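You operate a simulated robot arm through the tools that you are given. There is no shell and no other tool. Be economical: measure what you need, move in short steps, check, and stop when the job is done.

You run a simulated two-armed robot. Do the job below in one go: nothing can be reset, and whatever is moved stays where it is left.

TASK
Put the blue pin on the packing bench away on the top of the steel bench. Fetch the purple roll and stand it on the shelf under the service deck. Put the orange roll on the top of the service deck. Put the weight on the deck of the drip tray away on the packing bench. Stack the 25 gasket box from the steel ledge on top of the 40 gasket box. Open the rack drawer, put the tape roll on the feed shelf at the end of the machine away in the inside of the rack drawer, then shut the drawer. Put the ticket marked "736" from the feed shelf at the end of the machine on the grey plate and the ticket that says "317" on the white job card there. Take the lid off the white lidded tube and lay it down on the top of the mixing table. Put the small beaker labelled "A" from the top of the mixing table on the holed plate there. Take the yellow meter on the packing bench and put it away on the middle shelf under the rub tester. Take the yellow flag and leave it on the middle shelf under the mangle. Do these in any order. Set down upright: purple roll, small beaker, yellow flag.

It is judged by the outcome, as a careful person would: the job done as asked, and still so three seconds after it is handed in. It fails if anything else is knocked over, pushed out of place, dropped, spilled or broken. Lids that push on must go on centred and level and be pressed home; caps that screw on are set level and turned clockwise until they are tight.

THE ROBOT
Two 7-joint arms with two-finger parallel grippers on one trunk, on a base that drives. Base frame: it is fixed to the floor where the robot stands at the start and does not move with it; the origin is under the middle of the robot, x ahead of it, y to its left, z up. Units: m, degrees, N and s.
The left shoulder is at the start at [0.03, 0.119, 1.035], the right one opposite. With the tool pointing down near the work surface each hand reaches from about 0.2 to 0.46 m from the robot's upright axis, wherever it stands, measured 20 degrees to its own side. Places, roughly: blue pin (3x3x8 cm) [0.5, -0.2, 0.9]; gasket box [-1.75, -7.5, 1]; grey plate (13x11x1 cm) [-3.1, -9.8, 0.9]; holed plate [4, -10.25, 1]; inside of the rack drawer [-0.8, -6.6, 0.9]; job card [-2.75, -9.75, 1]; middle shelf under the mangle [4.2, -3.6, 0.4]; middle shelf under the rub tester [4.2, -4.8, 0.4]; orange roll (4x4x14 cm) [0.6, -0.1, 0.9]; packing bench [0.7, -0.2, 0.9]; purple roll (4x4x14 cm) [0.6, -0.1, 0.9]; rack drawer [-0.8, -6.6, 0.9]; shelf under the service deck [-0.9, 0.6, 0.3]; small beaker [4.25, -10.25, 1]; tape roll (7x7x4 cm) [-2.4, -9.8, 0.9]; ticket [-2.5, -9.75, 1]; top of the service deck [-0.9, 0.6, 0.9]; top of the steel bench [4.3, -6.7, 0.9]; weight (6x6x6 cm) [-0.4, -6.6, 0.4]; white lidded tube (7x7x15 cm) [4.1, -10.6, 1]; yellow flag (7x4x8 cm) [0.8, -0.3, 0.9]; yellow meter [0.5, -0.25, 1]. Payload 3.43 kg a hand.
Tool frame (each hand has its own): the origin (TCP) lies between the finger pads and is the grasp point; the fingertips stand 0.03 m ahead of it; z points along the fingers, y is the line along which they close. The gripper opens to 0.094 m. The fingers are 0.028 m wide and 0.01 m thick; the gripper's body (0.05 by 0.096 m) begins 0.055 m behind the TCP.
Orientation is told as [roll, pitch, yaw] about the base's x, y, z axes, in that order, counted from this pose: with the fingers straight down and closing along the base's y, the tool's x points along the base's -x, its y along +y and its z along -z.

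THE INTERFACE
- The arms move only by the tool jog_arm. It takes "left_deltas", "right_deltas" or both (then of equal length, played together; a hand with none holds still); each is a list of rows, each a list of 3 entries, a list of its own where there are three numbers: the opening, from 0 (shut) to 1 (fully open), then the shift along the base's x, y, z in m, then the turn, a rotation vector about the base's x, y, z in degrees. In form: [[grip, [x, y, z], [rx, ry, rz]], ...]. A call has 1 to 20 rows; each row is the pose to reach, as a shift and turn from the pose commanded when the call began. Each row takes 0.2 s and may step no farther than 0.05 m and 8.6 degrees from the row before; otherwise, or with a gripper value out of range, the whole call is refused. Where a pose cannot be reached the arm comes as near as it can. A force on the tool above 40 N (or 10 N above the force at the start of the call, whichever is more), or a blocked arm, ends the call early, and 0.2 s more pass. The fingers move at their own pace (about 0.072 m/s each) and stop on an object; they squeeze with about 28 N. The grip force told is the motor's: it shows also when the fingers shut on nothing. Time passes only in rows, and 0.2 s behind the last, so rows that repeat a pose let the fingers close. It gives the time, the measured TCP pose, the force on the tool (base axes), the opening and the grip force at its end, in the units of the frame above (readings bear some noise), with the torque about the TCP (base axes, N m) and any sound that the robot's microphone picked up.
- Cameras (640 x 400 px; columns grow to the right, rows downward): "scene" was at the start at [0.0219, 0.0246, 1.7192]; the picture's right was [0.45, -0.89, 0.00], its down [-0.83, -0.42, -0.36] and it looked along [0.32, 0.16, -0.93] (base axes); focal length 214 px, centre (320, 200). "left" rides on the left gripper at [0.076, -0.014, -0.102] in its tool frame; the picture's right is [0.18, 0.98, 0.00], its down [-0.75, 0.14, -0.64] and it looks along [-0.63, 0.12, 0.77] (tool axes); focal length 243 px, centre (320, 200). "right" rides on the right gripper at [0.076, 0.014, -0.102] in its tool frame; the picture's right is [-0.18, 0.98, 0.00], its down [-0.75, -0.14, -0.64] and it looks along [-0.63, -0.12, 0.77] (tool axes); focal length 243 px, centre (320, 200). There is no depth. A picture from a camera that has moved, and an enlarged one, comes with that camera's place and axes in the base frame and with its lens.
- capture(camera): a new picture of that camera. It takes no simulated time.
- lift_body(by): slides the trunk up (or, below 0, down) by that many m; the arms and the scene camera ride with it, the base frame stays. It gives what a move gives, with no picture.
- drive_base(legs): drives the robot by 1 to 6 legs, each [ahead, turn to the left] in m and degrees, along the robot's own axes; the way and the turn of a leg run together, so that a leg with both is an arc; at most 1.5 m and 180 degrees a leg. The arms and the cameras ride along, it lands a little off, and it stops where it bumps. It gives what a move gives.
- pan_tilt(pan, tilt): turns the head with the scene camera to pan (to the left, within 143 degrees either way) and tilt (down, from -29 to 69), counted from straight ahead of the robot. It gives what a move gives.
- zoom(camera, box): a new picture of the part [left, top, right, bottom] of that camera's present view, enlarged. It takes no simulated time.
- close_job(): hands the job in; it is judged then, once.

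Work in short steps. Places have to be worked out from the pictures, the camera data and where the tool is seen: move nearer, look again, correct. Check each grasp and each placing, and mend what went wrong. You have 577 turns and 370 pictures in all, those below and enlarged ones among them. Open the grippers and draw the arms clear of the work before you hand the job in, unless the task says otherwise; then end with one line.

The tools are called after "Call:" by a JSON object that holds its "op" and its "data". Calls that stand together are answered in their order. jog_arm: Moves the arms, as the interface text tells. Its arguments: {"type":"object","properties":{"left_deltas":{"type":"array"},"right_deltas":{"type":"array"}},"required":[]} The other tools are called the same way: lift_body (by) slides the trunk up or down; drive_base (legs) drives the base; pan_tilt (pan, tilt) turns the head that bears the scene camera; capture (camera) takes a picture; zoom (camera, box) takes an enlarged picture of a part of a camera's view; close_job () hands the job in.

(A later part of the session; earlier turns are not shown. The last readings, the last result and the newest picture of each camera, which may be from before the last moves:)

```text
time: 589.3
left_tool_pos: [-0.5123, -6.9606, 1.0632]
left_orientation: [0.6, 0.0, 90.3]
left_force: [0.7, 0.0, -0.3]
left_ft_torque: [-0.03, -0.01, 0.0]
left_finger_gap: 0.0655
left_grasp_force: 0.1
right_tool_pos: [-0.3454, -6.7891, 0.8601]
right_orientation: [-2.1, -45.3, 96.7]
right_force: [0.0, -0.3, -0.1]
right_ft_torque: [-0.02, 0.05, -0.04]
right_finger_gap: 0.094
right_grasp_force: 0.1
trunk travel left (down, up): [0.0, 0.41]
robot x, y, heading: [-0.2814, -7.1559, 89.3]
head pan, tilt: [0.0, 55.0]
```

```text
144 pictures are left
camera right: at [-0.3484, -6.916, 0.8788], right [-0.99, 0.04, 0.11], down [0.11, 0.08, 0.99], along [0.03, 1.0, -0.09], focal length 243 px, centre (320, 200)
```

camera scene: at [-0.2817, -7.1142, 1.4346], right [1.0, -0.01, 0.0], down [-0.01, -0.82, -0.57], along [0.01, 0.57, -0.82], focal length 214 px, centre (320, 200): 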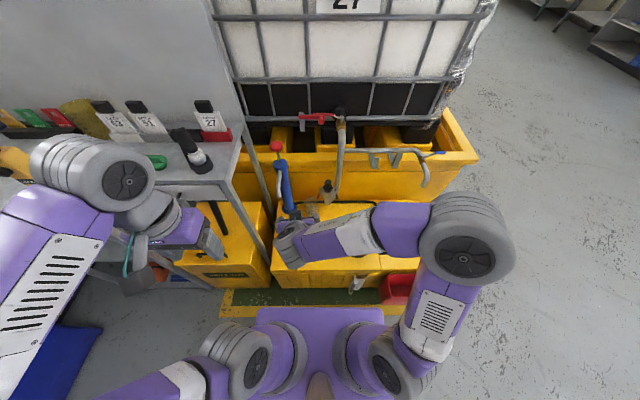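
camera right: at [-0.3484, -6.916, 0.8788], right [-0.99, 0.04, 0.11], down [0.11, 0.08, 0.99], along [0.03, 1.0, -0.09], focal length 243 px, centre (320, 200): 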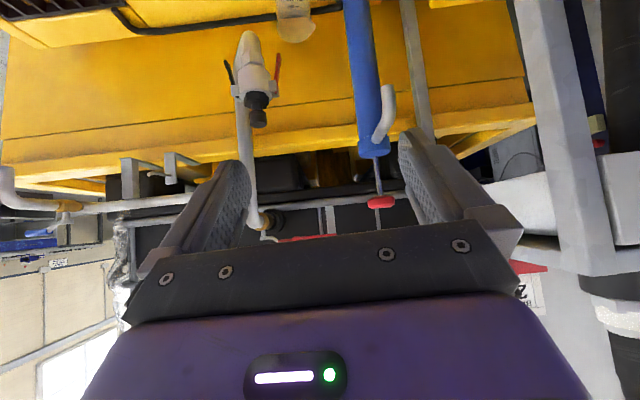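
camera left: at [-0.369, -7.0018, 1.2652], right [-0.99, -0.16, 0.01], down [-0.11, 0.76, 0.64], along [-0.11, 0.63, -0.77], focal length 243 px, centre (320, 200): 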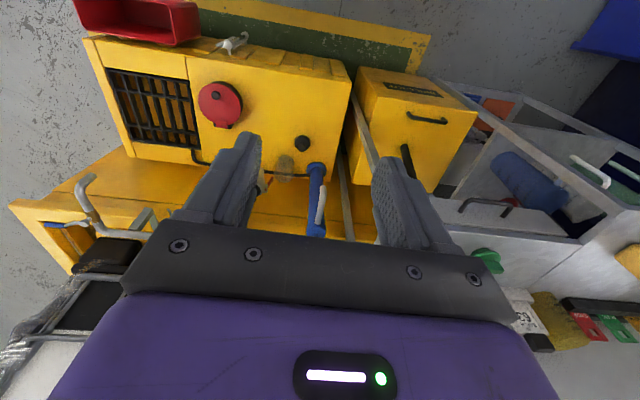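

Elbow is outside. I lower the right hand toward the weight.

Call:
{"op": "jog_arm", "data": {"right_deltas": [[1, [-0.005, 0.01, -0.035], [0, 0, 0]], [1, [-0.01, 0.025, -0.07], [0, 0, 0]], [1, [-0.015, 0.04, -0.105], [0, 0, 0]], [1, [-0.02, 0.055, -0.14], [0, 0, 0]], [1, [-0.025, 0.07, -0.175], [0, 0, 0]], [1, [-0.03, 0.085, -0.21], [0, 0, 0]], [1, [-0.033, 0.1, -0.245], [0, 0, 0]], [1, [-0.033, 0.115, -0.28], [0, 0, 0]], [1, [-0.033, 0.125, -0.31], [0, 0, 0]]]}}

Call:
{"op": "capture", "data": {"camera": "right"}}

Call:
{"op": "zoom", "data": {"camera": "scene", "box": [240, 150, 440, 290]}}

```text
time: 591.3
left_tool_pos: [-0.5104, -6.9604, 1.0638]
left_orientation: [0.7, 0.0, 90.5]
left_force: [0.2, 0.3, 0.2]
left_ft_torque: [-0.02, 0.0, 0.03]
left_finger_gap: 0.0656
left_grasp_force: 0.2
right_tool_pos: [-0.3775, -6.6636, 0.5527]
right_orientation: [-2.1, -45.2, 96.6]
right_force: [0.3, 0.4, -1.1]
right_ft_torque: [0.03, -0.03, 0.0]
right_finger_gap: 0.0941
right_grasp_force: 0.0
trunk travel left (down, up): [0.0, 0.41]
robot x, y, heading: [-0.286, -7.1581, 89.6]
head pan, tilt: [0.0, 55.0]
```

```text
143 pictures are left
camera right: at [-0.3799, -6.7911, 0.5703], right [-0.99, 0.04, 0.1], down [0.11, 0.08, 0.99], along [0.03, 1.0, -0.09], focal length 243 px, centre (320, 200)
```

right: 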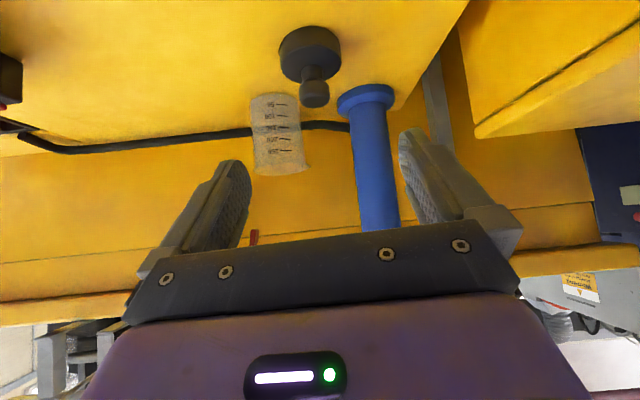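

```text
2.86 times, centred on (340, 220) of scene
camera zoom: at [-0.2813, -7.1142, 1.4346], right [1.0, -0.01, 0.0], down [-0.01, -0.82, -0.57], along [0.01, 0.57, -0.82], focal length 613 px, centre (263, 143)
```

zoom: 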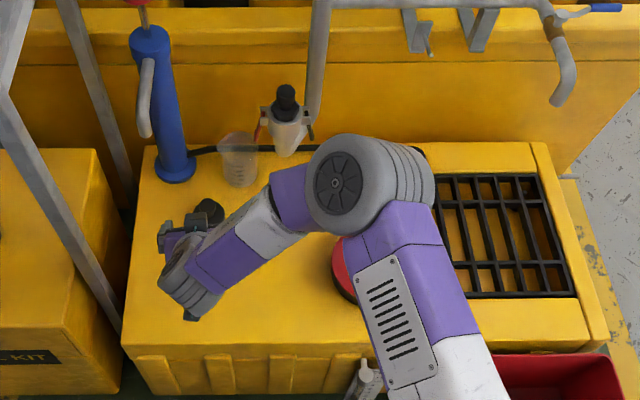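

The weight (disc with knob) is at ≈[−0.379, −6.556], disc z≈0.39–0.42. I go down around it.

Call:
{"op": "jog_arm", "data": {"right_deltas": [[1, [0, 0.0, -0.037], [0, 0, 0]], [1, [-0.001, 0.03, -0.065], [0, 0, 0]], [1, [-0.001, 0.06, -0.095], [0, 0, 0]], [1, [-0.0015, 0.08, -0.115], [0, 0, 0]]]}}

Call:
{"op": "capture", "data": {"camera": "right"}}

```text
time: 592.3
left_tool_pos: [-0.5101, -6.9621, 1.0641]
left_orientation: [0.5, 0.0, 90.3]
left_force: [0.2, 0.1, 0.2]
left_ft_torque: [-0.01, -0.01, -0.02]
left_finger_gap: 0.0658
left_grasp_force: 0.1
right_tool_pos: [-0.3776, -6.5827, 0.437]
right_orientation: [-2.1, -45.3, 96.6]
right_force: [0.7, 0.4, -1.0]
right_ft_torque: [-0.02, 0.0, -0.01]
right_finger_gap: 0.094
right_grasp_force: 0.1
trunk travel left (down, up): [0.0, 0.41]
robot x, y, heading: [-0.2819, -7.1533, 89.4]
head pan, tilt: [0.0, 55.0]
```

```text
141 pictures are left
camera right: at [-0.3812, -6.7109, 0.4546], right [-0.99, 0.04, 0.11], down [0.11, 0.09, 0.99], along [0.03, 1.0, -0.09], focal length 243 px, centre (320, 200)
```

right: 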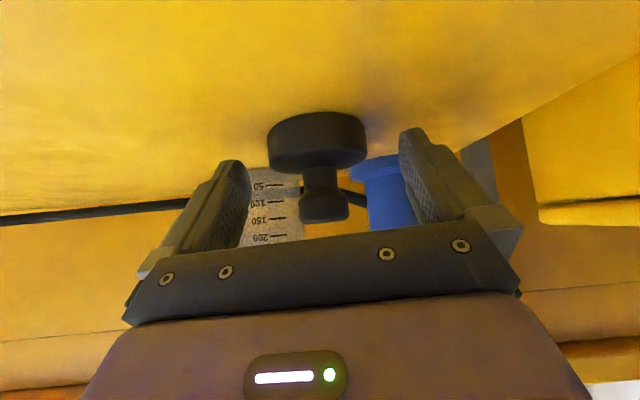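

Call:
{"op": "jog_arm", "data": {"right_deltas": [[1, [0.004, 0.005, -0.007], [0, 0, 0]], [1, [0.004, 0.011, -0.013], [0, 0, 0]], [0.6, [0.004, 0.011, -0.013], [0, 0, 0]], [0.3, [0.004, 0.011, -0.013], [0, 0, 0]], [0.3, [0.004, 0.011, -0.013], [0, 0, 0]]]}}

Call:
{"op": "capture", "data": {"camera": "right"}}

```text
time: 592.8
left_tool_pos: [-0.5108, -6.9614, 1.0632]
left_orientation: [0.6, -0.1, 90.4]
left_force: [0.5, 0.6, 0.8]
left_ft_torque: [-0.01, -0.03, -0.02]
left_finger_gap: 0.0656
left_grasp_force: 0.0
right_tool_pos: [-0.3786, -6.5789, 0.4327]
right_orientation: [-1.7, -45.2, 96.6]
right_force: [6.7, -15.8, 17.3]
right_ft_torque: [-0.36, 0.67, 0.72]
right_finger_gap: 0.0911
right_grasp_force: 0.0
trunk travel left (down, up): [0.0, 0.41]
robot x, y, heading: [-0.2848, -7.1531, 89.3]
head pan, tilt: [0.0, 55.0]
stopped in row 2 (right hand): the force on the tool passed its limit at 49 N (the readings are from after the stop); the commanded pose is now the measured one
```

```text
140 pictures are left
camera right: at [-0.3797, -6.7061, 0.4493], right [-0.99, 0.04, 0.11], down [0.11, 0.09, 0.99], along [0.03, 1.0, -0.09], focal length 243 px, centre (320, 200)
```

right: 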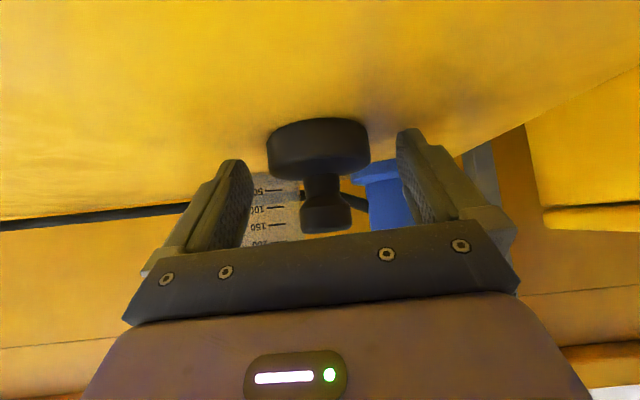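

The −x finger touched the pump's base flange beside the weight. I back off and will take the weight by its knob instead, with a narrower opening.

Call:
{"op": "jog_arm", "data": {"right_deltas": [[1, [0.002, -0.015, 0.012], [0, 0, 0]], [0.7, [0.003, -0.03, 0.035], [0, 0, 0]], [0.5, [0.003, -0.035, 0.045], [0, 0, 0]], [0.5, [0.003, -0.035, 0.045], [0, 0, 0]]]}}

Call:
{"op": "capture", "data": {"camera": "right"}}

```text
time: 593.8
left_tool_pos: [-0.512, -6.961, 1.0646]
left_orientation: [0.6, 0.0, 90.3]
left_force: [0.5, -0.6, -0.1]
left_ft_torque: [0.01, -0.01, 0.01]
left_finger_gap: 0.0657
left_grasp_force: 0.1
right_tool_pos: [-0.3738, -6.6122, 0.4746]
right_orientation: [-1.8, -45.1, 96.7]
right_force: [0.0, 0.5, -0.4]
right_ft_torque: [-0.02, -0.02, -0.02]
right_finger_gap: 0.0469
right_grasp_force: 0.1
trunk travel left (down, up): [0.0, 0.41]
robot x, y, heading: [-0.2835, -7.1533, 89.3]
head pan, tilt: [0.0, 55.0]
```

```text
139 pictures are left
camera right: at [-0.3763, -6.7402, 0.4928], right [-0.99, 0.04, 0.11], down [0.11, 0.09, 0.99], along [0.03, 1.0, -0.09], focal length 243 px, centre (320, 200)
```

right: 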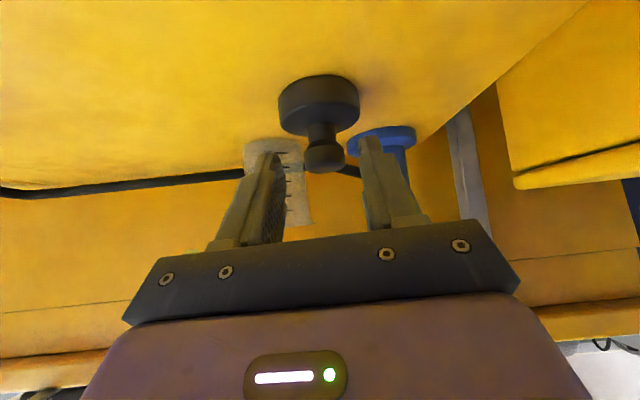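

Knob is lined up. Advance and close on it.

Call:
{"op": "jog_arm", "data": {"right_deltas": [[0.5, [0, 0.018, -0.008], [0, 0, 0]], [0.5, [-0.001, 0.034, -0.016], [0, 0, 0]], [0.2, [-0.001, 0.034, -0.016], [0, 0, 0]], [0, [-0.001, 0.034, -0.016], [0, 0, 0]]]}}

Call:
{"op": "capture", "data": {"camera": "right"}}

```text
time: 594.8
left_tool_pos: [-0.5104, -6.9612, 1.0623]
left_orientation: [0.5, -0.1, 90.4]
left_force: [0.3, 0.8, 0.2]
left_ft_torque: [-0.03, 0.01, 0.04]
left_finger_gap: 0.0657
left_grasp_force: 0.0
right_tool_pos: [-0.3743, -6.5797, 0.458]
right_orientation: [-1.7, -45.1, 96.8]
right_force: [0.4, -0.2, 1.0]
right_ft_torque: [-0.04, 0.02, 0.04]
right_finger_gap: 0.0287
right_grasp_force: 27.8
trunk travel left (down, up): [0.0, 0.41]
robot x, y, heading: [-0.2861, -7.1569, 89.4]
head pan, tilt: [0.0, 55.0]
```

```text
138 pictures are left
camera right: at [-0.377, -6.7065, 0.4763], right [-0.99, 0.04, 0.11], down [0.11, 0.09, 0.99], along [0.03, 1.0, -0.09], focal length 243 px, centre (320, 200)
```

right: 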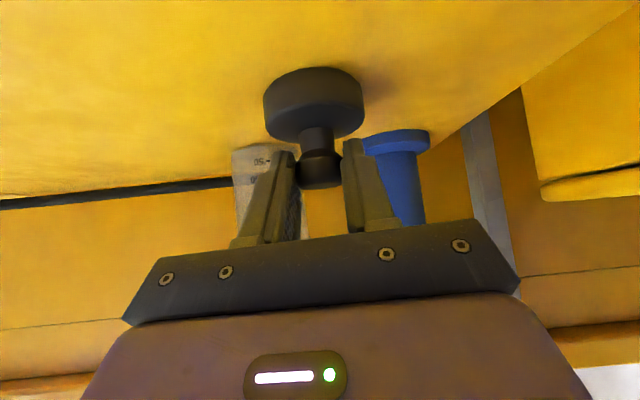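

Knob gripped. Lift slowly straight up and check.

Call:
{"op": "jog_arm", "data": {"right_deltas": [[0, [0, -0.002, 0.015], [0, 0, 0]], [0, [0, -0.01, 0.035], [0, 0, 0]], [0, [0, -0.02, 0.06], [0, 0, 0]], [0, [0, -0.03, 0.09], [0, 0, 0]]]}}

Call:
{"op": "capture", "data": {"camera": "right"}}

Call:
{"op": "zoom", "data": {"camera": "scene", "box": [240, 150, 440, 290]}}

```text
time: 595.8
left_tool_pos: [-0.5095, -6.9608, 1.0636]
left_orientation: [0.6, 0.1, 90.4]
left_force: [-0.6, -1.2, 0.8]
left_ft_torque: [-0.03, 0.01, 0.01]
left_finger_gap: 0.0658
left_grasp_force: 0.1
right_tool_pos: [-0.3737, -6.6094, 0.5482]
right_orientation: [-1.8, -45.1, 96.7]
right_force: [-0.4, 0.1, -4.7]
right_ft_torque: [-0.06, -0.01, -0.02]
right_finger_gap: 0.0288
right_grasp_force: 28.3
trunk travel left (down, up): [0.0, 0.41]
robot x, y, heading: [-0.2877, -7.1559, 89.3]
head pan, tilt: [0.0, 55.0]
```

```text
137 pictures are left
camera right: at [-0.3766, -6.7367, 0.5667], right [-0.99, 0.04, 0.11], down [0.11, 0.09, 0.99], along [0.03, 1.0, -0.09], focal length 243 px, centre (320, 200)
```

right: 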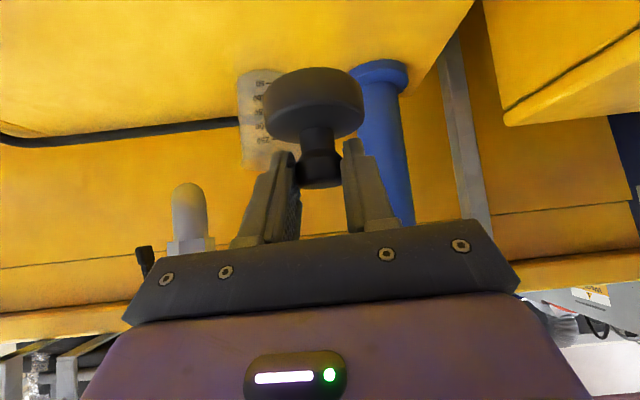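

```text
2.86 times, centred on (340, 220) of scene
camera zoom: at [-0.2813, -7.1144, 1.4346], right [1.0, -0.01, 0.0], down [-0.01, -0.82, -0.57], along [0.01, 0.57, -0.82], focal length 613 px, centre (263, 143)
```

zoom: 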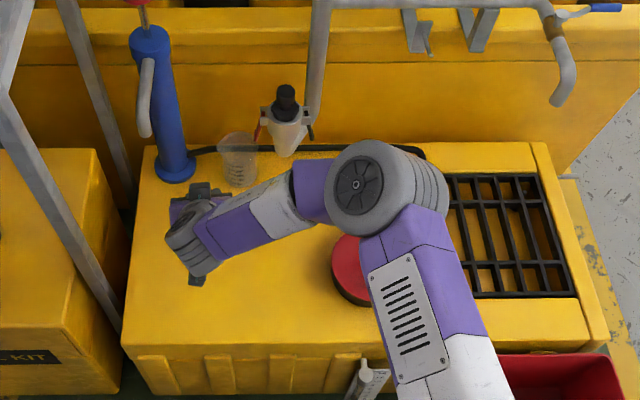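

Weight is held (~0.4 kg); pump and beaker are where they were. I retract up and back, then raise the trunk.

Call:
{"op": "jog_arm", "data": {"right_deltas": [[0, [0.003, -0.015, 0.035], [0, 0, 0]], [0, [0.006, -0.03, 0.07], [0, 0, 0]], [0, [0.01, -0.05, 0.105], [0, 0, 0]], [0, [0.014, -0.07, 0.14], [0, 0, 0]], [0, [0.018, -0.09, 0.175], [0, 0, 0]], [0, [0.022, -0.11, 0.21], [0, 0, 0]], [0, [0.026, -0.13, 0.245], [0, 0, 0]], [0, [0.03, -0.15, 0.28], [0, 0, 0]], [0, [0.03, -0.17, 0.31], [0, 0, 0]]]}}

Call:
{"op": "drive_base", "data": {"legs": [[-0.25, 0]]}}

Call:
{"op": "lift_body", "data": {"by": 0.4}}

Call:
{"op": "capture", "data": {"camera": "scene"}}

```text
time: 597.8
left_tool_pos: [-0.5125, -6.9616, 1.0637]
left_orientation: [0.6, 0.0, 90.3]
left_force: [0.8, 0.4, -0.5]
left_ft_torque: [-0.01, 0.05, 0.01]
left_finger_gap: 0.0658
left_grasp_force: 0.1
right_tool_pos: [-0.3437, -6.7783, 0.8604]
right_orientation: [-1.8, -45.2, 96.7]
right_force: [0.4, -0.4, -4.3]
right_ft_torque: [-0.08, -0.02, -0.01]
right_finger_gap: 0.0291
right_grasp_force: 27.6
trunk travel left (down, up): [0.0, 0.41]
robot x, y, heading: [-0.2835, -7.1566, 89.4]
head pan, tilt: [0.0, 55.0]
```

```text
time: 599.6
left_tool_pos: [-0.5146, -7.2135, 1.0628]
left_orientation: [0.6, 0.1, 90.2]
left_force: [0.2, 1.3, -0.2]
left_ft_torque: [0.01, 0.02, -0.03]
left_finger_gap: 0.0659
left_grasp_force: 0.1
right_tool_pos: [-0.3463, -7.0305, 0.8599]
right_orientation: [-1.8, -45.0, 96.5]
right_force: [0.7, -0.4, -3.6]
right_ft_torque: [-0.06, 0.0, -0.01]
right_finger_gap: 0.0288
right_grasp_force: 28.2
trunk travel left (down, up): [0.0, 0.41]
robot x, y, heading: [-0.2839, -7.408, 89.3]
head pan, tilt: [0.0, 55.0]
```

```text
time: 603.5
left_tool_pos: [-0.5144, -7.2128, 1.4625]
left_orientation: [0.6, 0.1, 90.3]
left_force: [-0.1, -0.5, -0.2]
left_ft_torque: [0.0, -0.01, -0.01]
left_finger_gap: 0.0657
left_grasp_force: 0.1
right_tool_pos: [-0.346, -7.0309, 1.2589]
right_orientation: [-1.8, -45.1, 96.5]
right_force: [-0.2, -0.4, -4.2]
right_ft_torque: [-0.08, 0.01, 0.0]
right_finger_gap: 0.029
right_grasp_force: 28.1
trunk travel left (down, up): [-0.4, 0.01]
robot x, y, heading: [-0.2871, -7.4042, 89.1]
head pan, tilt: [0.0, 55.0]
```

```text
135 pictures are left
camera scene: at [-0.2844, -7.3662, 1.8345], right [1.0, -0.01, 0.0], down [-0.01, -0.82, -0.57], along [0.01, 0.57, -0.82], focal length 214 px, centre (320, 200)
```

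scene: 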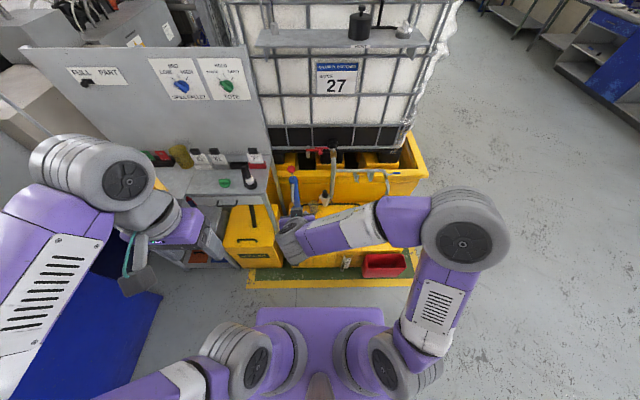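

I tuck the right hand (with the weight) to my right side, then drive east, north, and through the gap to the front of the packing bench.

Call:
{"op": "jog_arm", "data": {"right_deltas": [[0, [0.03, 0, 0], [0, 0, 0]], [0, [0.07, 0, 0], [0, 0, 0]], [0, [0.11, 0, 0], [0, 0, 0]], [0, [0.15, -0.01, 0], [0, 0, 0]], [0, [0.19, -0.02, 0], [0, 0, 0]], [0, [0.23, -0.04, 0], [0, 0, 0]], [0, [0.26, -0.06, 0], [0, 0, 0]]], "left_deltas": [[0.5, [0, 0, -0.03], [0, 0, 0]], [0.5, [0, 0.02, -0.06], [0, 0, 0]], [0.5, [0, 0.04, -0.09], [0, 0, 0]], [0.5, [0, 0.06, -0.12], [0, 0, 0]], [0.5, [0, 0.08, -0.14], [0, 0, 0]], [0.5, [0, 0.1, -0.16], [0, 0, 0]], [0.5, [0, 0.12, -0.18], [0, 0, 0]]]}}

Call:
{"op": "drive_base", "data": {"legs": [[0, -94], [1.45, 0], [0, 94], [1.4, 0], [1.4, 0], [1.4, 0]]}}

Call:
{"op": "pan_tilt", "data": {"pan": 20, "tilt": 25}}

Call:
{"op": "capture", "data": {"camera": "scene"}}

```text
time: 605.1
left_tool_pos: [-0.5137, -7.0926, 1.2823]
left_orientation: [0.7, 0.1, 90.2]
left_force: [0.8, 1.1, 0.9]
left_ft_torque: [-0.03, 0.02, 0.0]
left_finger_gap: 0.0472
left_grasp_force: 0.0
right_tool_pos: [-0.0743, -7.0495, 1.293]
right_orientation: [-1.6, -45.0, 96.3]
right_force: [-0.3, -0.2, -3.8]
right_ft_torque: [-0.05, -0.01, 0.01]
right_finger_gap: 0.0289
right_grasp_force: 28.5
right hand out of reach, approached as far as the arm can: row 4, 5, 6, 7
trunk travel left (down, up): [-0.4, 0.01]
robot x, y, heading: [-0.2844, -7.4091, 88.8]
head pan, tilt: [0.0, 55.0]
```

```text
time: 640.0
left_tool_pos: [0.995, -3.0735, 1.2834]
left_orientation: [0.6, 0.0, 90.5]
left_force: [-0.7, 0.1, 0.1]
left_ft_torque: [-0.03, -0.01, 0.02]
left_finger_gap: 0.0472
left_grasp_force: 0.1
right_tool_pos: [1.4333, -3.0294, 1.2935]
right_orientation: [-1.8, -45.0, 96.8]
right_force: [-0.4, 1.0, -3.5]
right_ft_torque: [-0.03, 0.01, 0.03]
right_finger_gap: 0.0289
right_grasp_force: 28.0
trunk travel left (down, up): [-0.4, 0.01]
robot x, y, heading: [1.2223, -3.386, 89.5]
head pan, tilt: [0.0, 55.0]
```

```text
time: 640.9
left_tool_pos: [0.9936, -3.0743, 1.283]
left_orientation: [0.6, 0.0, 90.5]
left_force: [0.5, 0.3, 0.2]
left_ft_torque: [0.03, -0.01, 0.0]
left_finger_gap: 0.0469
left_grasp_force: 0.0
right_tool_pos: [1.4341, -3.0284, 1.2922]
right_orientation: [-1.7, -45.1, 96.9]
right_force: [-0.4, -0.7, -3.8]
right_ft_torque: [-0.04, -0.01, 0.02]
right_finger_gap: 0.0289
right_grasp_force: 28.1
trunk travel left (down, up): [-0.4, 0.01]
robot x, y, heading: [1.2235, -3.389, 89.4]
head pan, tilt: [20.0, 25.0]
```

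```text
134 pictures are left
camera scene: at [1.1958, -3.3319, 1.8785], right [0.94, 0.33, 0.0], down [0.14, -0.4, -0.91], along [-0.3, 0.85, -0.42], focal length 214 px, centre (320, 200)
```

scene: 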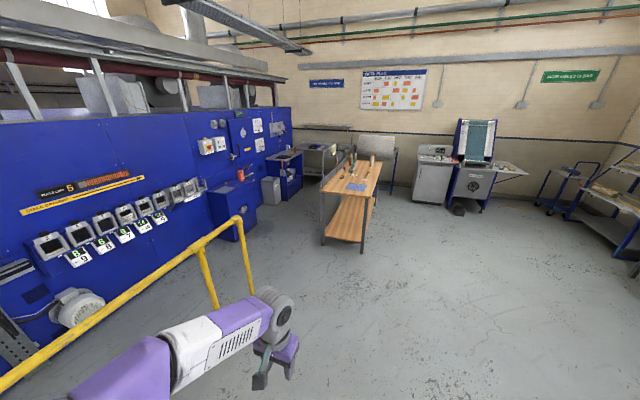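

I continue to the front side of the bench.

Call:
{"op": "drive_base", "data": {"legs": [[0, 25.5], [1.3, 0], [0.51, 0], [0, 42], [0.85, 0], [0, -67]]}}

Call:
{"op": "drive_base", "data": {"legs": [[1.28, 0]]}}

Call:
{"op": "drive_base", "data": {"legs": [[0, -90]]}}

Call:
{"op": "pan_tilt", "data": {"pan": 0, "tilt": 50}}

Call:
{"op": "capture", "data": {"camera": "scene"}}

```text
time: 660.3
left_tool_pos: [-0.5285, -1.0864, 1.2843]
left_orientation: [0.5, 0.0, 89.7]
left_force: [0.1, -0.5, 0.0]
left_ft_torque: [0.0, 0.0, 0.02]
left_finger_gap: 0.047
left_grasp_force: 0.1
right_tool_pos: [-0.0875, -1.0462, 1.2937]
right_orientation: [-1.8, -44.8, 96.0]
right_force: [-0.8, 0.5, -4.4]
right_ft_torque: [-0.06, -0.01, -0.03]
right_finger_gap: 0.0286
right_grasp_force: 27.9
trunk travel left (down, up): [-0.4, 0.01]
robot x, y, heading: [-0.3014, -1.4036, 88.9]
head pan, tilt: [20.0, 25.0]
```

```text
time: 666.8
left_tool_pos: [-0.4876, 0.2082, 1.2831]
left_orientation: [0.6, 0.0, 89.0]
left_force: [0.2, -0.3, 0.0]
left_ft_torque: [0.0, 0.03, 0.04]
left_finger_gap: 0.0471
left_grasp_force: 0.0
right_tool_pos: [-0.0483, 0.2427, 1.2936]
right_orientation: [-1.8, -44.9, 95.3]
right_force: [0.4, -0.2, -4.0]
right_ft_torque: [-0.07, 0.0, 0.0]
right_finger_gap: 0.0288
right_grasp_force: 27.6
trunk travel left (down, up): [-0.4, 0.01]
robot x, y, heading: [-0.2646, -0.1108, 87.9]
head pan, tilt: [20.0, 25.0]
```

```text
time: 671.0
left_tool_pos: [0.0543, 0.1119, 1.2841]
left_orientation: [0.6, -0.1, -0.8]
left_force: [0.0, -0.4, 0.0]
left_ft_torque: [0.02, 0.03, 0.02]
left_finger_gap: 0.0471
left_grasp_force: 0.0
right_tool_pos: [0.0898, -0.3288, 1.294]
right_orientation: [-1.7, -44.9, 5.5]
right_force: [-0.4, 0.2, -4.1]
right_ft_torque: [0.02, 0.09, -0.05]
right_finger_gap: 0.0287
right_grasp_force: 28.7
trunk travel left (down, up): [-0.4, 0.01]
robot x, y, heading: [-0.2638, -0.1103, -1.9]
head pan, tilt: [20.0, 25.0]
```

```text
time: 671.9
left_tool_pos: [0.0543, 0.112, 1.2834]
left_orientation: [0.6, 0.1, -0.8]
left_force: [0.9, -0.2, 0.1]
left_ft_torque: [-0.02, -0.01, -0.02]
left_finger_gap: 0.0467
left_grasp_force: 0.0
right_tool_pos: [0.0896, -0.3275, 1.2932]
right_orientation: [-1.7, -44.9, 5.6]
right_force: [0.3, -0.3, -3.6]
right_ft_torque: [0.01, 0.08, 0.0]
right_finger_gap: 0.0289
right_grasp_force: 28.0
trunk travel left (down, up): [-0.4, 0.01]
robot x, y, heading: [-0.2636, -0.1114, -1.9]
head pan, tilt: [0.0, 50.0]
```

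```text
133 pictures are left
camera scene: at [-0.2159, -0.1133, 1.8412], right [-0.03, -1.0, 0.0], down [-0.77, 0.02, -0.64], along [0.64, -0.02, -0.77], focal length 214 px, centre (320, 200)
```

scene: 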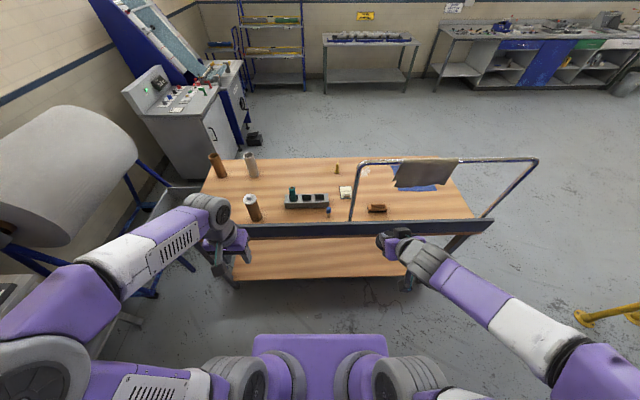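

The right hand would reach into the frame when I drive in. I bring it back to a tucked tool-down pose and lower the trunk to the nominal height.

Call:
{"op": "jog_arm", "data": {"right_deltas": [[0, [-0.01, -0.01, 0], [0, 4, 0]], [0, [-0.025, -0.02, 0], [0, 8, 0]], [0, [-0.04, -0.03, 0], [0, 12, 0]], [0, [-0.055, -0.04, 0], [0, 16, 0]], [0, [-0.07, -0.05, 0], [0, 20, 0]], [0, [-0.085, -0.06, 0], [0, 24, 0]], [0, [-0.1, -0.07, 0], [0, 28, 0]], [0, [-0.115, -0.075, 0], [0, 32, 0]], [0, [-0.13, -0.08, 0], [0, 36, 0]], [0, [-0.145, -0.08, 0], [0, 40, 0]], [0, [-0.16, -0.08, 0], [0, 44, 0]], [0, [-0.17, -0.08, 0], [0, 45, 0]]]}}

Call:
{"op": "lift_body", "data": {"by": -0.11}}

Call:
{"op": "capture", "data": {"camera": "scene"}}

```text
time: 674.5
left_tool_pos: [0.0536, 0.1121, 1.2838]
left_orientation: [0.6, 0.0, -0.7]
left_force: [-0.1, 0.3, -0.1]
left_ft_torque: [0.0, 0.01, 0.0]
left_finger_gap: 0.0472
left_grasp_force: 0.1
right_tool_pos: [-0.0812, -0.4092, 1.2945]
right_orientation: [2.2, -0.1, 3.9]
right_force: [0.8, 0.1, -2.3]
right_ft_torque: [0.01, -0.09, -0.01]
right_finger_gap: 0.0289
right_grasp_force: 27.7
trunk travel left (down, up): [-0.4, 0.01]
robot x, y, heading: [-0.2664, -0.1119, -1.8]
head pan, tilt: [0.0, 50.0]
```

```text
time: 676.0
left_tool_pos: [0.0538, 0.1124, 1.174]
left_orientation: [0.5, 0.0, -0.9]
left_force: [0.2, 1.3, 0.0]
left_ft_torque: [0.04, -0.01, -0.05]
left_finger_gap: 0.0469
left_grasp_force: 0.0
right_tool_pos: [-0.0806, -0.4085, 1.184]
right_orientation: [2.1, -0.1, 4.0]
right_force: [0.3, 0.2, -4.3]
right_ft_torque: [0.0, -0.09, 0.01]
right_finger_gap: 0.029
right_grasp_force: 27.9
trunk travel left (down, up): [-0.29, 0.12]
robot x, y, heading: [-0.2669, -0.1079, -1.9]
head pan, tilt: [0.0, 50.0]
```

```text
132 pictures are left
camera scene: at [-0.2162, -0.1135, 1.7313], right [-0.03, -1.0, 0.0], down [-0.77, 0.02, -0.64], along [0.64, -0.02, -0.77], focal length 214 px, centre (320, 200)
```

scene: 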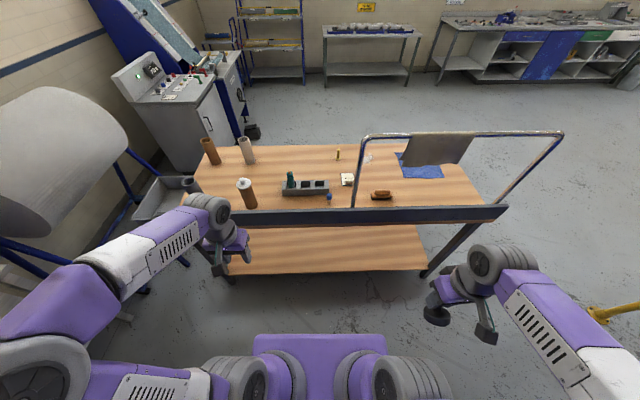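

The weight points back toward me, clear of the frame. Drive in and look at the pin with the left camera.

Call:
{"op": "drive_base", "data": {"legs": [[0.35, 2]]}}

Call:
{"op": "jog_arm", "data": {"left_deltas": [[0.7, [0.01, -0.04, 0], [0, 0, 0]], [0.7, [0.02, -0.08, 0], [0, 0, 0]], [0.7, [0.03, -0.12, 0], [0, 0, 0]], [0.7, [0.04, -0.16, 0], [0, 0, 0]], [0.7, [0.05, -0.2, 0], [0, 0, 0]], [0.7, [0.055, -0.24, 0], [0, 0, 0]]]}}

Call:
{"op": "capture", "data": {"camera": "left"}}

Call:
{"op": "zoom", "data": {"camera": "scene", "box": [240, 150, 440, 270]}}

```text
time: 678.2
left_tool_pos: [0.3964, 0.1166, 1.1733]
left_orientation: [0.6, 0.1, 0.9]
left_force: [0.0, -0.2, -0.7]
left_ft_torque: [-0.02, 0.0, 0.0]
left_finger_gap: 0.0471
left_grasp_force: 0.1
right_tool_pos: [0.279, -0.408, 1.1847]
right_orientation: [2.2, 0.0, 5.7]
right_force: [0.2, 0.2, -4.3]
right_ft_torque: [-0.01, -0.04, -0.01]
right_finger_gap: 0.0291
right_grasp_force: 28.0
trunk travel left (down, up): [-0.29, 0.12]
robot x, y, heading: [0.0874, -0.1179, -0.0]
head pan, tilt: [0.0, 50.0]
```

```text
time: 679.6
left_tool_pos: [0.4521, -0.1244, 1.1762]
left_orientation: [0.7, 0.0, 1.0]
left_force: [-0.3, -0.4, 0.1]
left_ft_torque: [0.02, 0.02, 0.0]
left_finger_gap: 0.0659
left_grasp_force: 0.0
right_tool_pos: [0.2796, -0.409, 1.1835]
right_orientation: [2.2, -0.1, 5.7]
right_force: [-0.2, -0.5, -4.4]
right_ft_torque: [0.04, -0.06, -0.03]
right_finger_gap: 0.0286
right_grasp_force: 28.1
trunk travel left (down, up): [-0.29, 0.12]
robot x, y, heading: [0.0877, -0.1159, 0.1]
head pan, tilt: [0.0, 50.0]
```

```text
131 pictures are left
camera left: at [0.3765, -0.141, 1.277], right [-0.2, 0.98, 0.01], down [0.75, 0.15, 0.64], along [0.63, 0.14, -0.77], focal length 243 px, centre (320, 200)
```

left: 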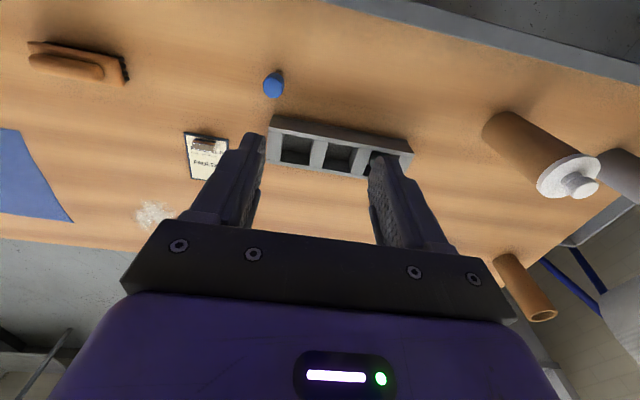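

```text
3.20 times, centred on (340, 210) of scene
camera zoom: at [0.1347, -0.119, 1.7311], right [0.0, -1.0, 0.0], down [-0.77, 0.0, -0.64], along [0.64, 0.0, -0.77], focal length 686 px, centre (256, 168)
```

zoom: 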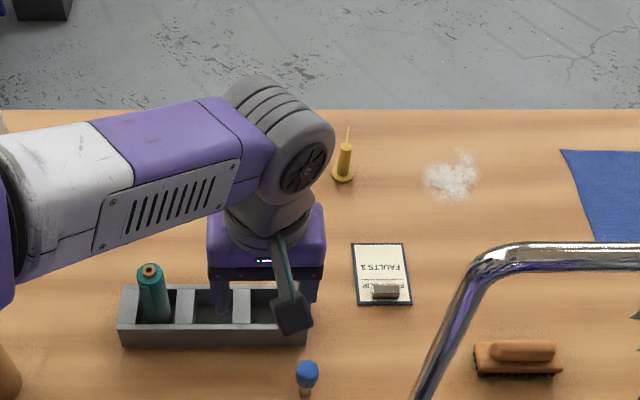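

Pin head at ≈[0.486, −0.183, 0.90]. I descend over it, gripping high (rail clearance for the camera).

Call:
{"op": "jog_arm", "data": {"left_deltas": [[0.6, [0.02, -0.03, 0], [0, 0, 0]], [0.6, [0.034, -0.059, -0.02], [0, 0, 0]], [0.6, [0.034, -0.059, -0.065], [0, 0, 0]], [0.6, [0.034, -0.059, -0.11], [0, 0, 0]], [0.6, [0.034, -0.059, -0.155], [0, 0, 0]]]}}

Call:
{"op": "capture", "data": {"camera": "left"}}

```text
time: 680.8
left_tool_pos: [0.4847, -0.1827, 1.0197]
left_orientation: [0.6, 0.0, 1.0]
left_force: [-0.6, -1.3, -0.2]
left_ft_torque: [0.01, 0.02, 0.02]
left_finger_gap: 0.0563
left_grasp_force: 0.0
right_tool_pos: [0.2796, -0.4078, 1.1829]
right_orientation: [2.1, 0.1, 5.7]
right_force: [0.4, 0.6, -3.1]
right_ft_torque: [-0.06, -0.08, -0.01]
right_finger_gap: 0.0291
right_grasp_force: 28.2
trunk travel left (down, up): [-0.29, 0.12]
robot x, y, heading: [0.0838, -0.1113, 0.2]
head pan, tilt: [0.0, 50.0]
```

```text
129 pictures are left
camera left: at [0.4085, -0.1983, 1.1221], right [-0.2, 0.98, 0.01], down [0.75, 0.15, 0.64], along [0.63, 0.14, -0.77], focal length 243 px, centre (320, 200)
```

left: 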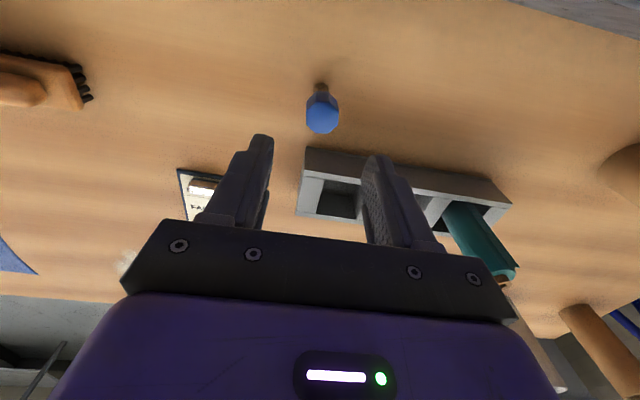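

Call:
{"op": "jog_arm", "data": {"left_deltas": [[0.6, [0.004, 0.004, -0.035], [0, 0, 0]], [0.6, [0.004, 0.004, -0.07], [0, 0, 0]], [0.6, [0.004, 0.004, -0.1], [0, 0, 0]], [0.6, [0.004, 0.004, -0.108], [0, 0, 0]]]}}

Call:
{"op": "capture", "data": {"camera": "left"}}

```text
time: 681.8
left_tool_pos: [0.4889, -0.1771, 0.9108]
left_orientation: [0.6, -0.1, 1.0]
left_force: [-0.6, -0.1, -0.2]
left_ft_torque: [0.01, 0.02, -0.04]
left_finger_gap: 0.0563
left_grasp_force: 0.1
right_tool_pos: [0.2785, -0.4069, 1.1836]
right_orientation: [2.1, -0.1, 5.8]
right_force: [-0.5, -1.0, -3.9]
right_ft_torque: [-0.01, -0.07, 0.02]
right_finger_gap: 0.0285
right_grasp_force: 27.5
trunk travel left (down, up): [-0.29, 0.12]
robot x, y, heading: [0.0847, -0.1132, 0.3]
head pan, tilt: [0.0, 50.0]
```

```text
128 pictures are left
camera left: at [0.4132, -0.1939, 1.0125], right [-0.2, 0.98, 0.01], down [0.75, 0.15, 0.64], along [0.63, 0.14, -0.77], focal length 243 px, centre (320, 200)
```

left: 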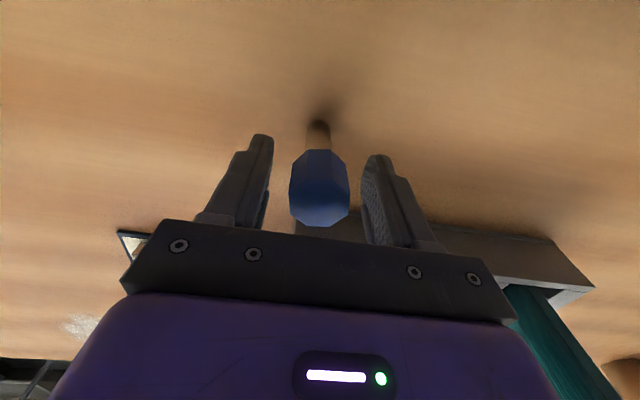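

Head is between the pads. Close and lift.

Call:
{"op": "jog_arm", "data": {"left_deltas": [[0.3, [0, 0, 0], [0, 0, 0]], [0, [0, 0, 0], [0, 0, 0]], [0, [0, 0, 0], [0, 0, 0]], [0, [0, 0, 0.04], [0, 0, 0]], [0, [0, 0, 0.085], [0, 0, 0]], [0, [0, 0, 0.13], [0, 0, 0]], [0, [-0.02, 0.02, 0.17], [0, 0, 0]], [0, [-0.05, 0.05, 0.19], [0, 0, 0]], [0, [-0.08, 0.08, 0.2], [0, 0, 0]]]}}

Call:
{"op": "capture", "data": {"camera": "left"}}

```text
time: 683.8
left_tool_pos: [0.406, -0.0951, 1.1113]
left_orientation: [0.7, -0.1, 1.0]
left_force: [-0.2, -0.1, -1.2]
left_ft_torque: [0.0, -0.02, -0.02]
left_finger_gap: 0.0294
left_grasp_force: 27.9
right_tool_pos: [0.2768, -0.407, 1.185]
right_orientation: [2.0, 0.0, 5.6]
right_force: [-0.5, 0.7, -5.2]
right_ft_torque: [0.01, -0.11, -0.02]
right_finger_gap: 0.0289
right_grasp_force: 27.8
trunk travel left (down, up): [-0.29, 0.12]
robot x, y, heading: [0.0865, -0.1157, -0.1]
head pan, tilt: [0.0, 50.0]
```

```text
127 pictures are left
camera left: at [0.3309, -0.1123, 1.2129], right [-0.2, 0.98, 0.01], down [0.75, 0.15, 0.64], along [0.63, 0.14, -0.76], focal length 243 px, centre (320, 200)
```

left: 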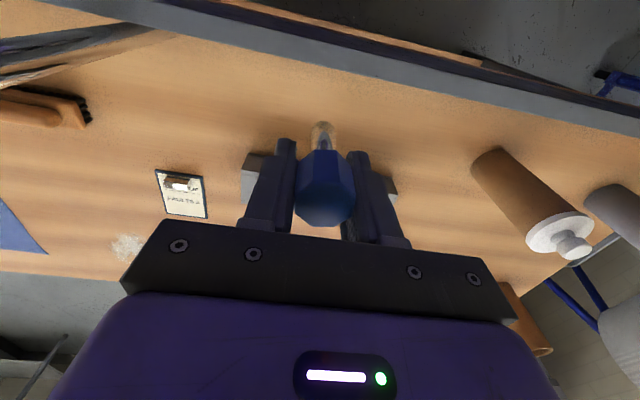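

Pin held. I back out, raise the trunk, and drive around to the far side of the bench.

Call:
{"op": "drive_base", "data": {"legs": [[-0.38, 0]]}}

Call:
{"op": "lift_body", "data": {"by": 0.11}}

Call:
{"op": "drive_base", "data": {"legs": [[0, -90], [1.33, 0], [0, 69], [0.84, 0], [0, 46], [1.27, 0]]}}

Call:
{"op": "drive_base", "data": {"legs": [[0, 65], [0.95, 0], [0, 90]]}}

Call:
{"op": "capture", "data": {"camera": "scene"}}

```text
time: 686.2
left_tool_pos: [0.0232, -0.0979, 1.1118]
left_orientation: [0.6, -0.1, 0.5]
left_force: [-0.1, 0.4, -0.8]
left_ft_torque: [0.02, -0.03, 0.02]
left_finger_gap: 0.0298
left_grasp_force: 28.0
right_tool_pos: [-0.1083, -0.4076, 1.1845]
right_orientation: [2.1, 0.0, 5.2]
right_force: [-0.4, 0.2, -3.8]
right_ft_torque: [0.03, -0.06, -0.02]
right_finger_gap: 0.0289
right_grasp_force: 27.6
trunk travel left (down, up): [-0.29, 0.12]
robot x, y, heading: [-0.2969, -0.1159, -0.6]
head pan, tilt: [0.0, 50.0]
```

```text
time: 687.7
left_tool_pos: [0.0249, -0.0987, 1.2199]
left_orientation: [0.6, -0.1, 0.5]
left_force: [0.7, -0.4, -1.1]
left_ft_torque: [-0.01, -0.02, 0.03]
left_finger_gap: 0.0295
left_grasp_force: 27.6
right_tool_pos: [-0.1077, -0.4068, 1.2944]
right_orientation: [2.1, 0.1, 5.2]
right_force: [-0.2, -0.8, -4.3]
right_ft_torque: [-0.02, -0.06, -0.02]
right_finger_gap: 0.0287
right_grasp_force: 27.6
trunk travel left (down, up): [-0.4, 0.01]
robot x, y, heading: [-0.3008, -0.1165, -0.5]
head pan, tilt: [0.0, 50.0]
```

```text
time: 713.2
left_tool_pos: [1.9159, -1.0652, 1.2194]
left_orientation: [0.6, -0.1, 25.5]
left_force: [-0.6, 0.1, -0.9]
left_ft_torque: [0.01, -0.01, 0.0]
left_finger_gap: 0.0292
left_grasp_force: 27.6
right_tool_pos: [1.9274, -1.4013, 1.2938]
right_orientation: [2.1, -0.1, 30.2]
right_force: [0.1, -0.5, -3.4]
right_ft_torque: [0.02, -0.07, -0.04]
right_finger_gap: 0.0287
right_grasp_force: 27.4
trunk travel left (down, up): [-0.4, 0.01]
robot x, y, heading: [1.6287, -1.2168, 24.5]
head pan, tilt: [0.0, 50.0]
```

```text
time: 724.7
left_tool_pos: [1.2992, -0.3213, 1.2195]
left_orientation: [0.6, 0.0, -177.6]
left_force: [-0.1, -0.9, -0.1]
left_ft_torque: [0.0, 0.02, -0.02]
left_finger_gap: 0.0296
left_grasp_force: 28.0
right_tool_pos: [1.4204, -0.0078, 1.2936]
right_orientation: [2.2, 0.0, -172.9]
right_force: [-0.5, 0.7, -3.2]
right_ft_torque: [0.0, 0.06, 0.02]
right_finger_gap: 0.0292
right_grasp_force: 28.2
trunk travel left (down, up): [-0.4, 0.01]
robot x, y, heading: [1.6204, -0.2949, -178.4]
head pan, tilt: [0.0, 50.0]
```

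```text
126 pictures are left
camera scene: at [1.5772, -0.296, 1.8411], right [-0.02, 1.0, 0.0], down [0.77, 0.02, -0.64], along [-0.64, -0.02, -0.77], focal length 214 px, centre (320, 200)
```

scene: 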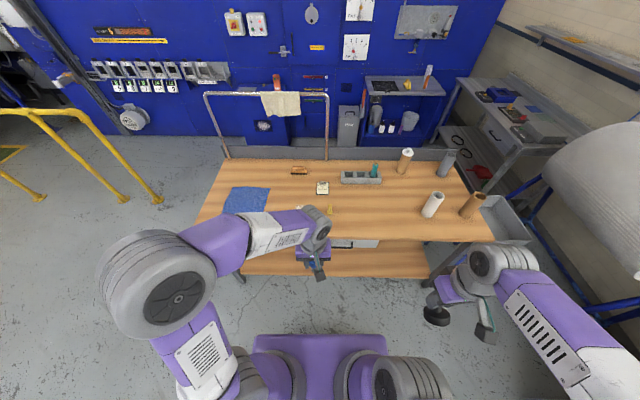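

Call:
{"op": "zoom", "data": {"camera": "scene", "box": [220, 150, 480, 280]}}

```text
2.46 times, centred on (350, 215) of scene
camera zoom: at [1.5772, -0.296, 1.8411], right [-0.02, 1.0, 0.0], down [0.77, 0.02, -0.64], along [-0.64, -0.02, -0.77], focal length 528 px, centre (246, 163)
```

zoom: 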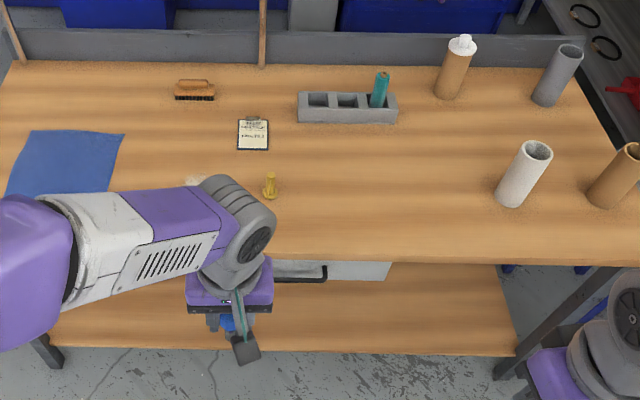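

Flag base ≈[0.854, −0.264]; the area around [0.87, −0.03] is free for the weight. I drive to the edge, lower the trunk, and tilt the right hand back so the weight hangs upright.

Call:
{"op": "drive_base", "data": {"legs": [[0.27, 0]]}}

Call:
{"op": "lift_body", "data": {"by": -0.11}}

Call:
{"op": "jog_arm", "data": {"right_deltas": [[0, [-0.01, 0.0, 0], [0, 4, 0]], [0, [-0.03, 0.0, 0], [0, 8, 0]], [0, [-0.05, 0.0, 0], [0, 12, 0]], [0, [-0.07, 0.0, 0], [0, 16, 0]], [0, [-0.09, 0.0, 0], [0, 20, 0]], [0, [-0.11, 0.0, 0], [0, 24, 0]], [0, [-0.13, 0.0, 0], [0, 28, 0]], [0, [-0.15, 0.0, 0], [0, 32, 0]], [0, [-0.17, 0.0, 0], [0, 36, 0]], [0, [-0.19, 0.0, 0], [0, 40, 0]], [0, [-0.22, 0.0, -0.02], [0, 44, 0]], [0, [-0.25, 0.0, -0.05], [0, 45, 0]]]}}

Call:
{"op": "capture", "data": {"camera": "right"}}

Call:
{"op": "capture", "data": {"camera": "scene"}}

```text
time: 726.6
left_tool_pos: [1.0345, -0.3287, 1.2203]
left_orientation: [0.6, 0.0, -177.4]
left_force: [-0.4, 0.5, -0.5]
left_ft_torque: [0.02, -0.01, -0.01]
left_finger_gap: 0.0294
left_grasp_force: 28.2
right_tool_pos: [1.1561, -0.0145, 1.294]
right_orientation: [2.0, -0.2, -172.9]
right_force: [0.1, 0.0, -3.3]
right_ft_torque: [0.01, 0.06, -0.02]
right_finger_gap: 0.0291
right_grasp_force: 28.3
trunk travel left (down, up): [-0.4, 0.01]
robot x, y, heading: [1.3616, -0.3017, -178.3]
head pan, tilt: [0.0, 50.0]
```

```text
time: 728.0
left_tool_pos: [1.035, -0.3285, 1.1102]
left_orientation: [0.6, -0.1, -177.3]
left_force: [0.1, -0.4, -1.0]
left_ft_torque: [-0.03, 0.03, 0.02]
left_finger_gap: 0.0292
left_grasp_force: 28.1
right_tool_pos: [1.1566, -0.0159, 1.1839]
right_orientation: [2.2, 0.0, -172.7]
right_force: [-0.8, 0.3, -3.6]
right_ft_torque: [0.04, 0.09, -0.02]
right_finger_gap: 0.0286
right_grasp_force: 28.1
trunk travel left (down, up): [-0.29, 0.12]
robot x, y, heading: [1.3584, -0.3019, -178.3]
head pan, tilt: [0.0, 50.0]
```

```text
time: 730.6
left_tool_pos: [1.0321, -0.328, 1.1099]
left_orientation: [0.6, 0.2, -177.4]
left_force: [0.0, -0.6, -1.2]
left_ft_torque: [0.02, 0.02, -0.01]
left_finger_gap: 0.0294
left_grasp_force: 28.3
right_tool_pos: [0.9008, -0.015, 1.1326]
right_orientation: [-5.0, -44.6, -169.6]
right_force: [-0.9, 1.3, -4.2]
right_ft_torque: [-0.02, -0.11, 0.05]
right_finger_gap: 0.029
right_grasp_force: 27.6
trunk travel left (down, up): [-0.29, 0.12]
robot x, y, heading: [1.3585, -0.3021, -178.5]
head pan, tilt: [0.0, 50.0]
```

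```text
124 pictures are left
camera right: at [1.0299, -0.0147, 1.1507], right [-0.01, -1.0, 0.07], down [-0.09, 0.07, 0.99], along [-1.0, 0.01, -0.09], focal length 243 px, centre (320, 200)
```

right: 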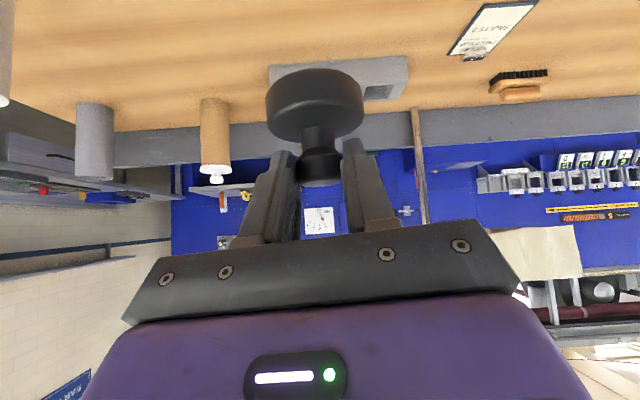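

```text
123 pictures are left
camera scene: at [1.3093, -0.3024, 1.731], right [-0.03, 1.0, 0.0], down [0.77, 0.02, -0.64], along [-0.64, -0.02, -0.77], focal length 214 px, centre (320, 200)
```

scene: 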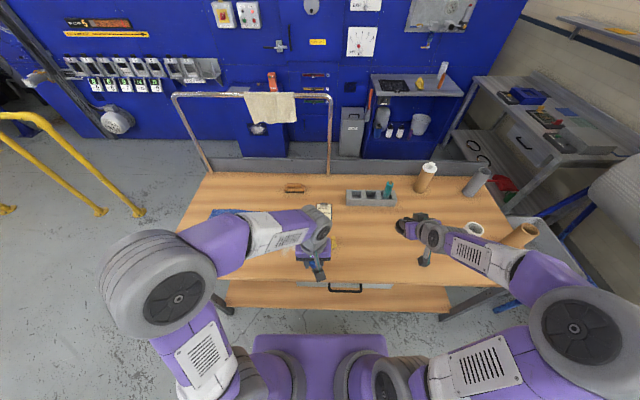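

Weight hangs upright over a free part of the bench. Lower to just above, then creep.

Call:
{"op": "jog_arm", "data": {"right_deltas": [[0, [0, 0, -0.04], [1.5, 0, 1.5]], [0, [0, 0, -0.08], [2.2, 0, 2.2]], [0, [0, 0, -0.12], [2.2, 0, 2.2]], [0, [0, 0, -0.16], [2.2, 0, 2.2]], [0, [0, 0, -0.19], [2.2, 0, 2.2]]]}}

Call:
{"op": "jog_arm", "data": {"right_deltas": [[0, [0, 0, -0.006], [0, 0, 0]]]}}

Call:
{"op": "jog_arm", "data": {"right_deltas": [[0, [0, 0, -0.005], [0, 0, 0]]]}}

Call:
{"op": "capture", "data": {"camera": "right"}}

```text
time: 731.8
left_tool_pos: [1.0337, -0.3278, 1.1103]
left_orientation: [0.5, 0.0, -177.4]
left_force: [-0.2, 0.0, -0.6]
left_ft_torque: [0.03, -0.01, -0.02]
left_finger_gap: 0.0294
left_grasp_force: 27.6
right_tool_pos: [0.9035, -0.0141, 0.9462]
right_orientation: [-8.2, -44.2, -165.5]
right_force: [-0.3, -0.3, -4.1]
right_ft_torque: [0.0, -0.1, 0.03]
right_finger_gap: 0.0286
right_grasp_force: 27.9
trunk travel left (down, up): [-0.29, 0.12]
robot x, y, heading: [1.3573, -0.303, -178.4]
head pan, tilt: [0.0, 50.0]
```

```text
time: 732.2
left_tool_pos: [1.0335, -0.3285, 1.1106]
left_orientation: [0.6, 0.1, -177.5]
left_force: [0.2, 0.8, -1.3]
left_ft_torque: [-0.01, 0.0, 0.0]
left_finger_gap: 0.0289
left_grasp_force: 28.1
right_tool_pos: [0.9045, -0.016, 0.939]
right_orientation: [-8.0, -44.1, -165.5]
right_force: [0.4, -0.2, -4.4]
right_ft_torque: [0.02, -0.06, -0.01]
right_finger_gap: 0.029
right_grasp_force: 28.0
trunk travel left (down, up): [-0.29, 0.12]
robot x, y, heading: [1.3613, -0.3022, -178.5]
head pan, tilt: [0.0, 50.0]
```

```text
time: 732.6
left_tool_pos: [1.0352, -0.3295, 1.1105]
left_orientation: [0.6, 0.0, -177.4]
left_force: [0.3, 0.0, -0.8]
left_ft_torque: [-0.03, 0.0, -0.04]
left_finger_gap: 0.0292
left_grasp_force: 27.7
right_tool_pos: [0.905, -0.0154, 0.9333]
right_orientation: [-8.1, -44.2, -165.5]
right_force: [0.1, -1.2, -3.9]
right_ft_torque: [0.0, -0.08, 0.02]
right_finger_gap: 0.0289
right_grasp_force: 27.4
trunk travel left (down, up): [-0.29, 0.12]
robot x, y, heading: [1.3598, -0.2986, -178.3]
head pan, tilt: [0.0, 50.0]
```

```text
122 pictures are left
camera right: at [1.0326, -0.0119, 0.9511], right [0.02, -1.0, 0.03], down [-0.09, 0.03, 1.0], along [-1.0, -0.03, -0.09], focal length 243 px, centre (320, 200)
```

right: 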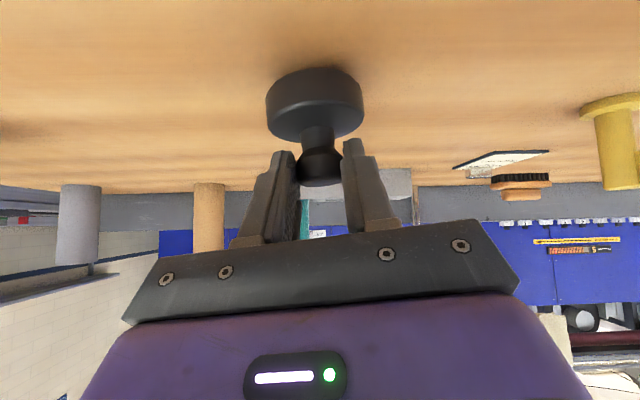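

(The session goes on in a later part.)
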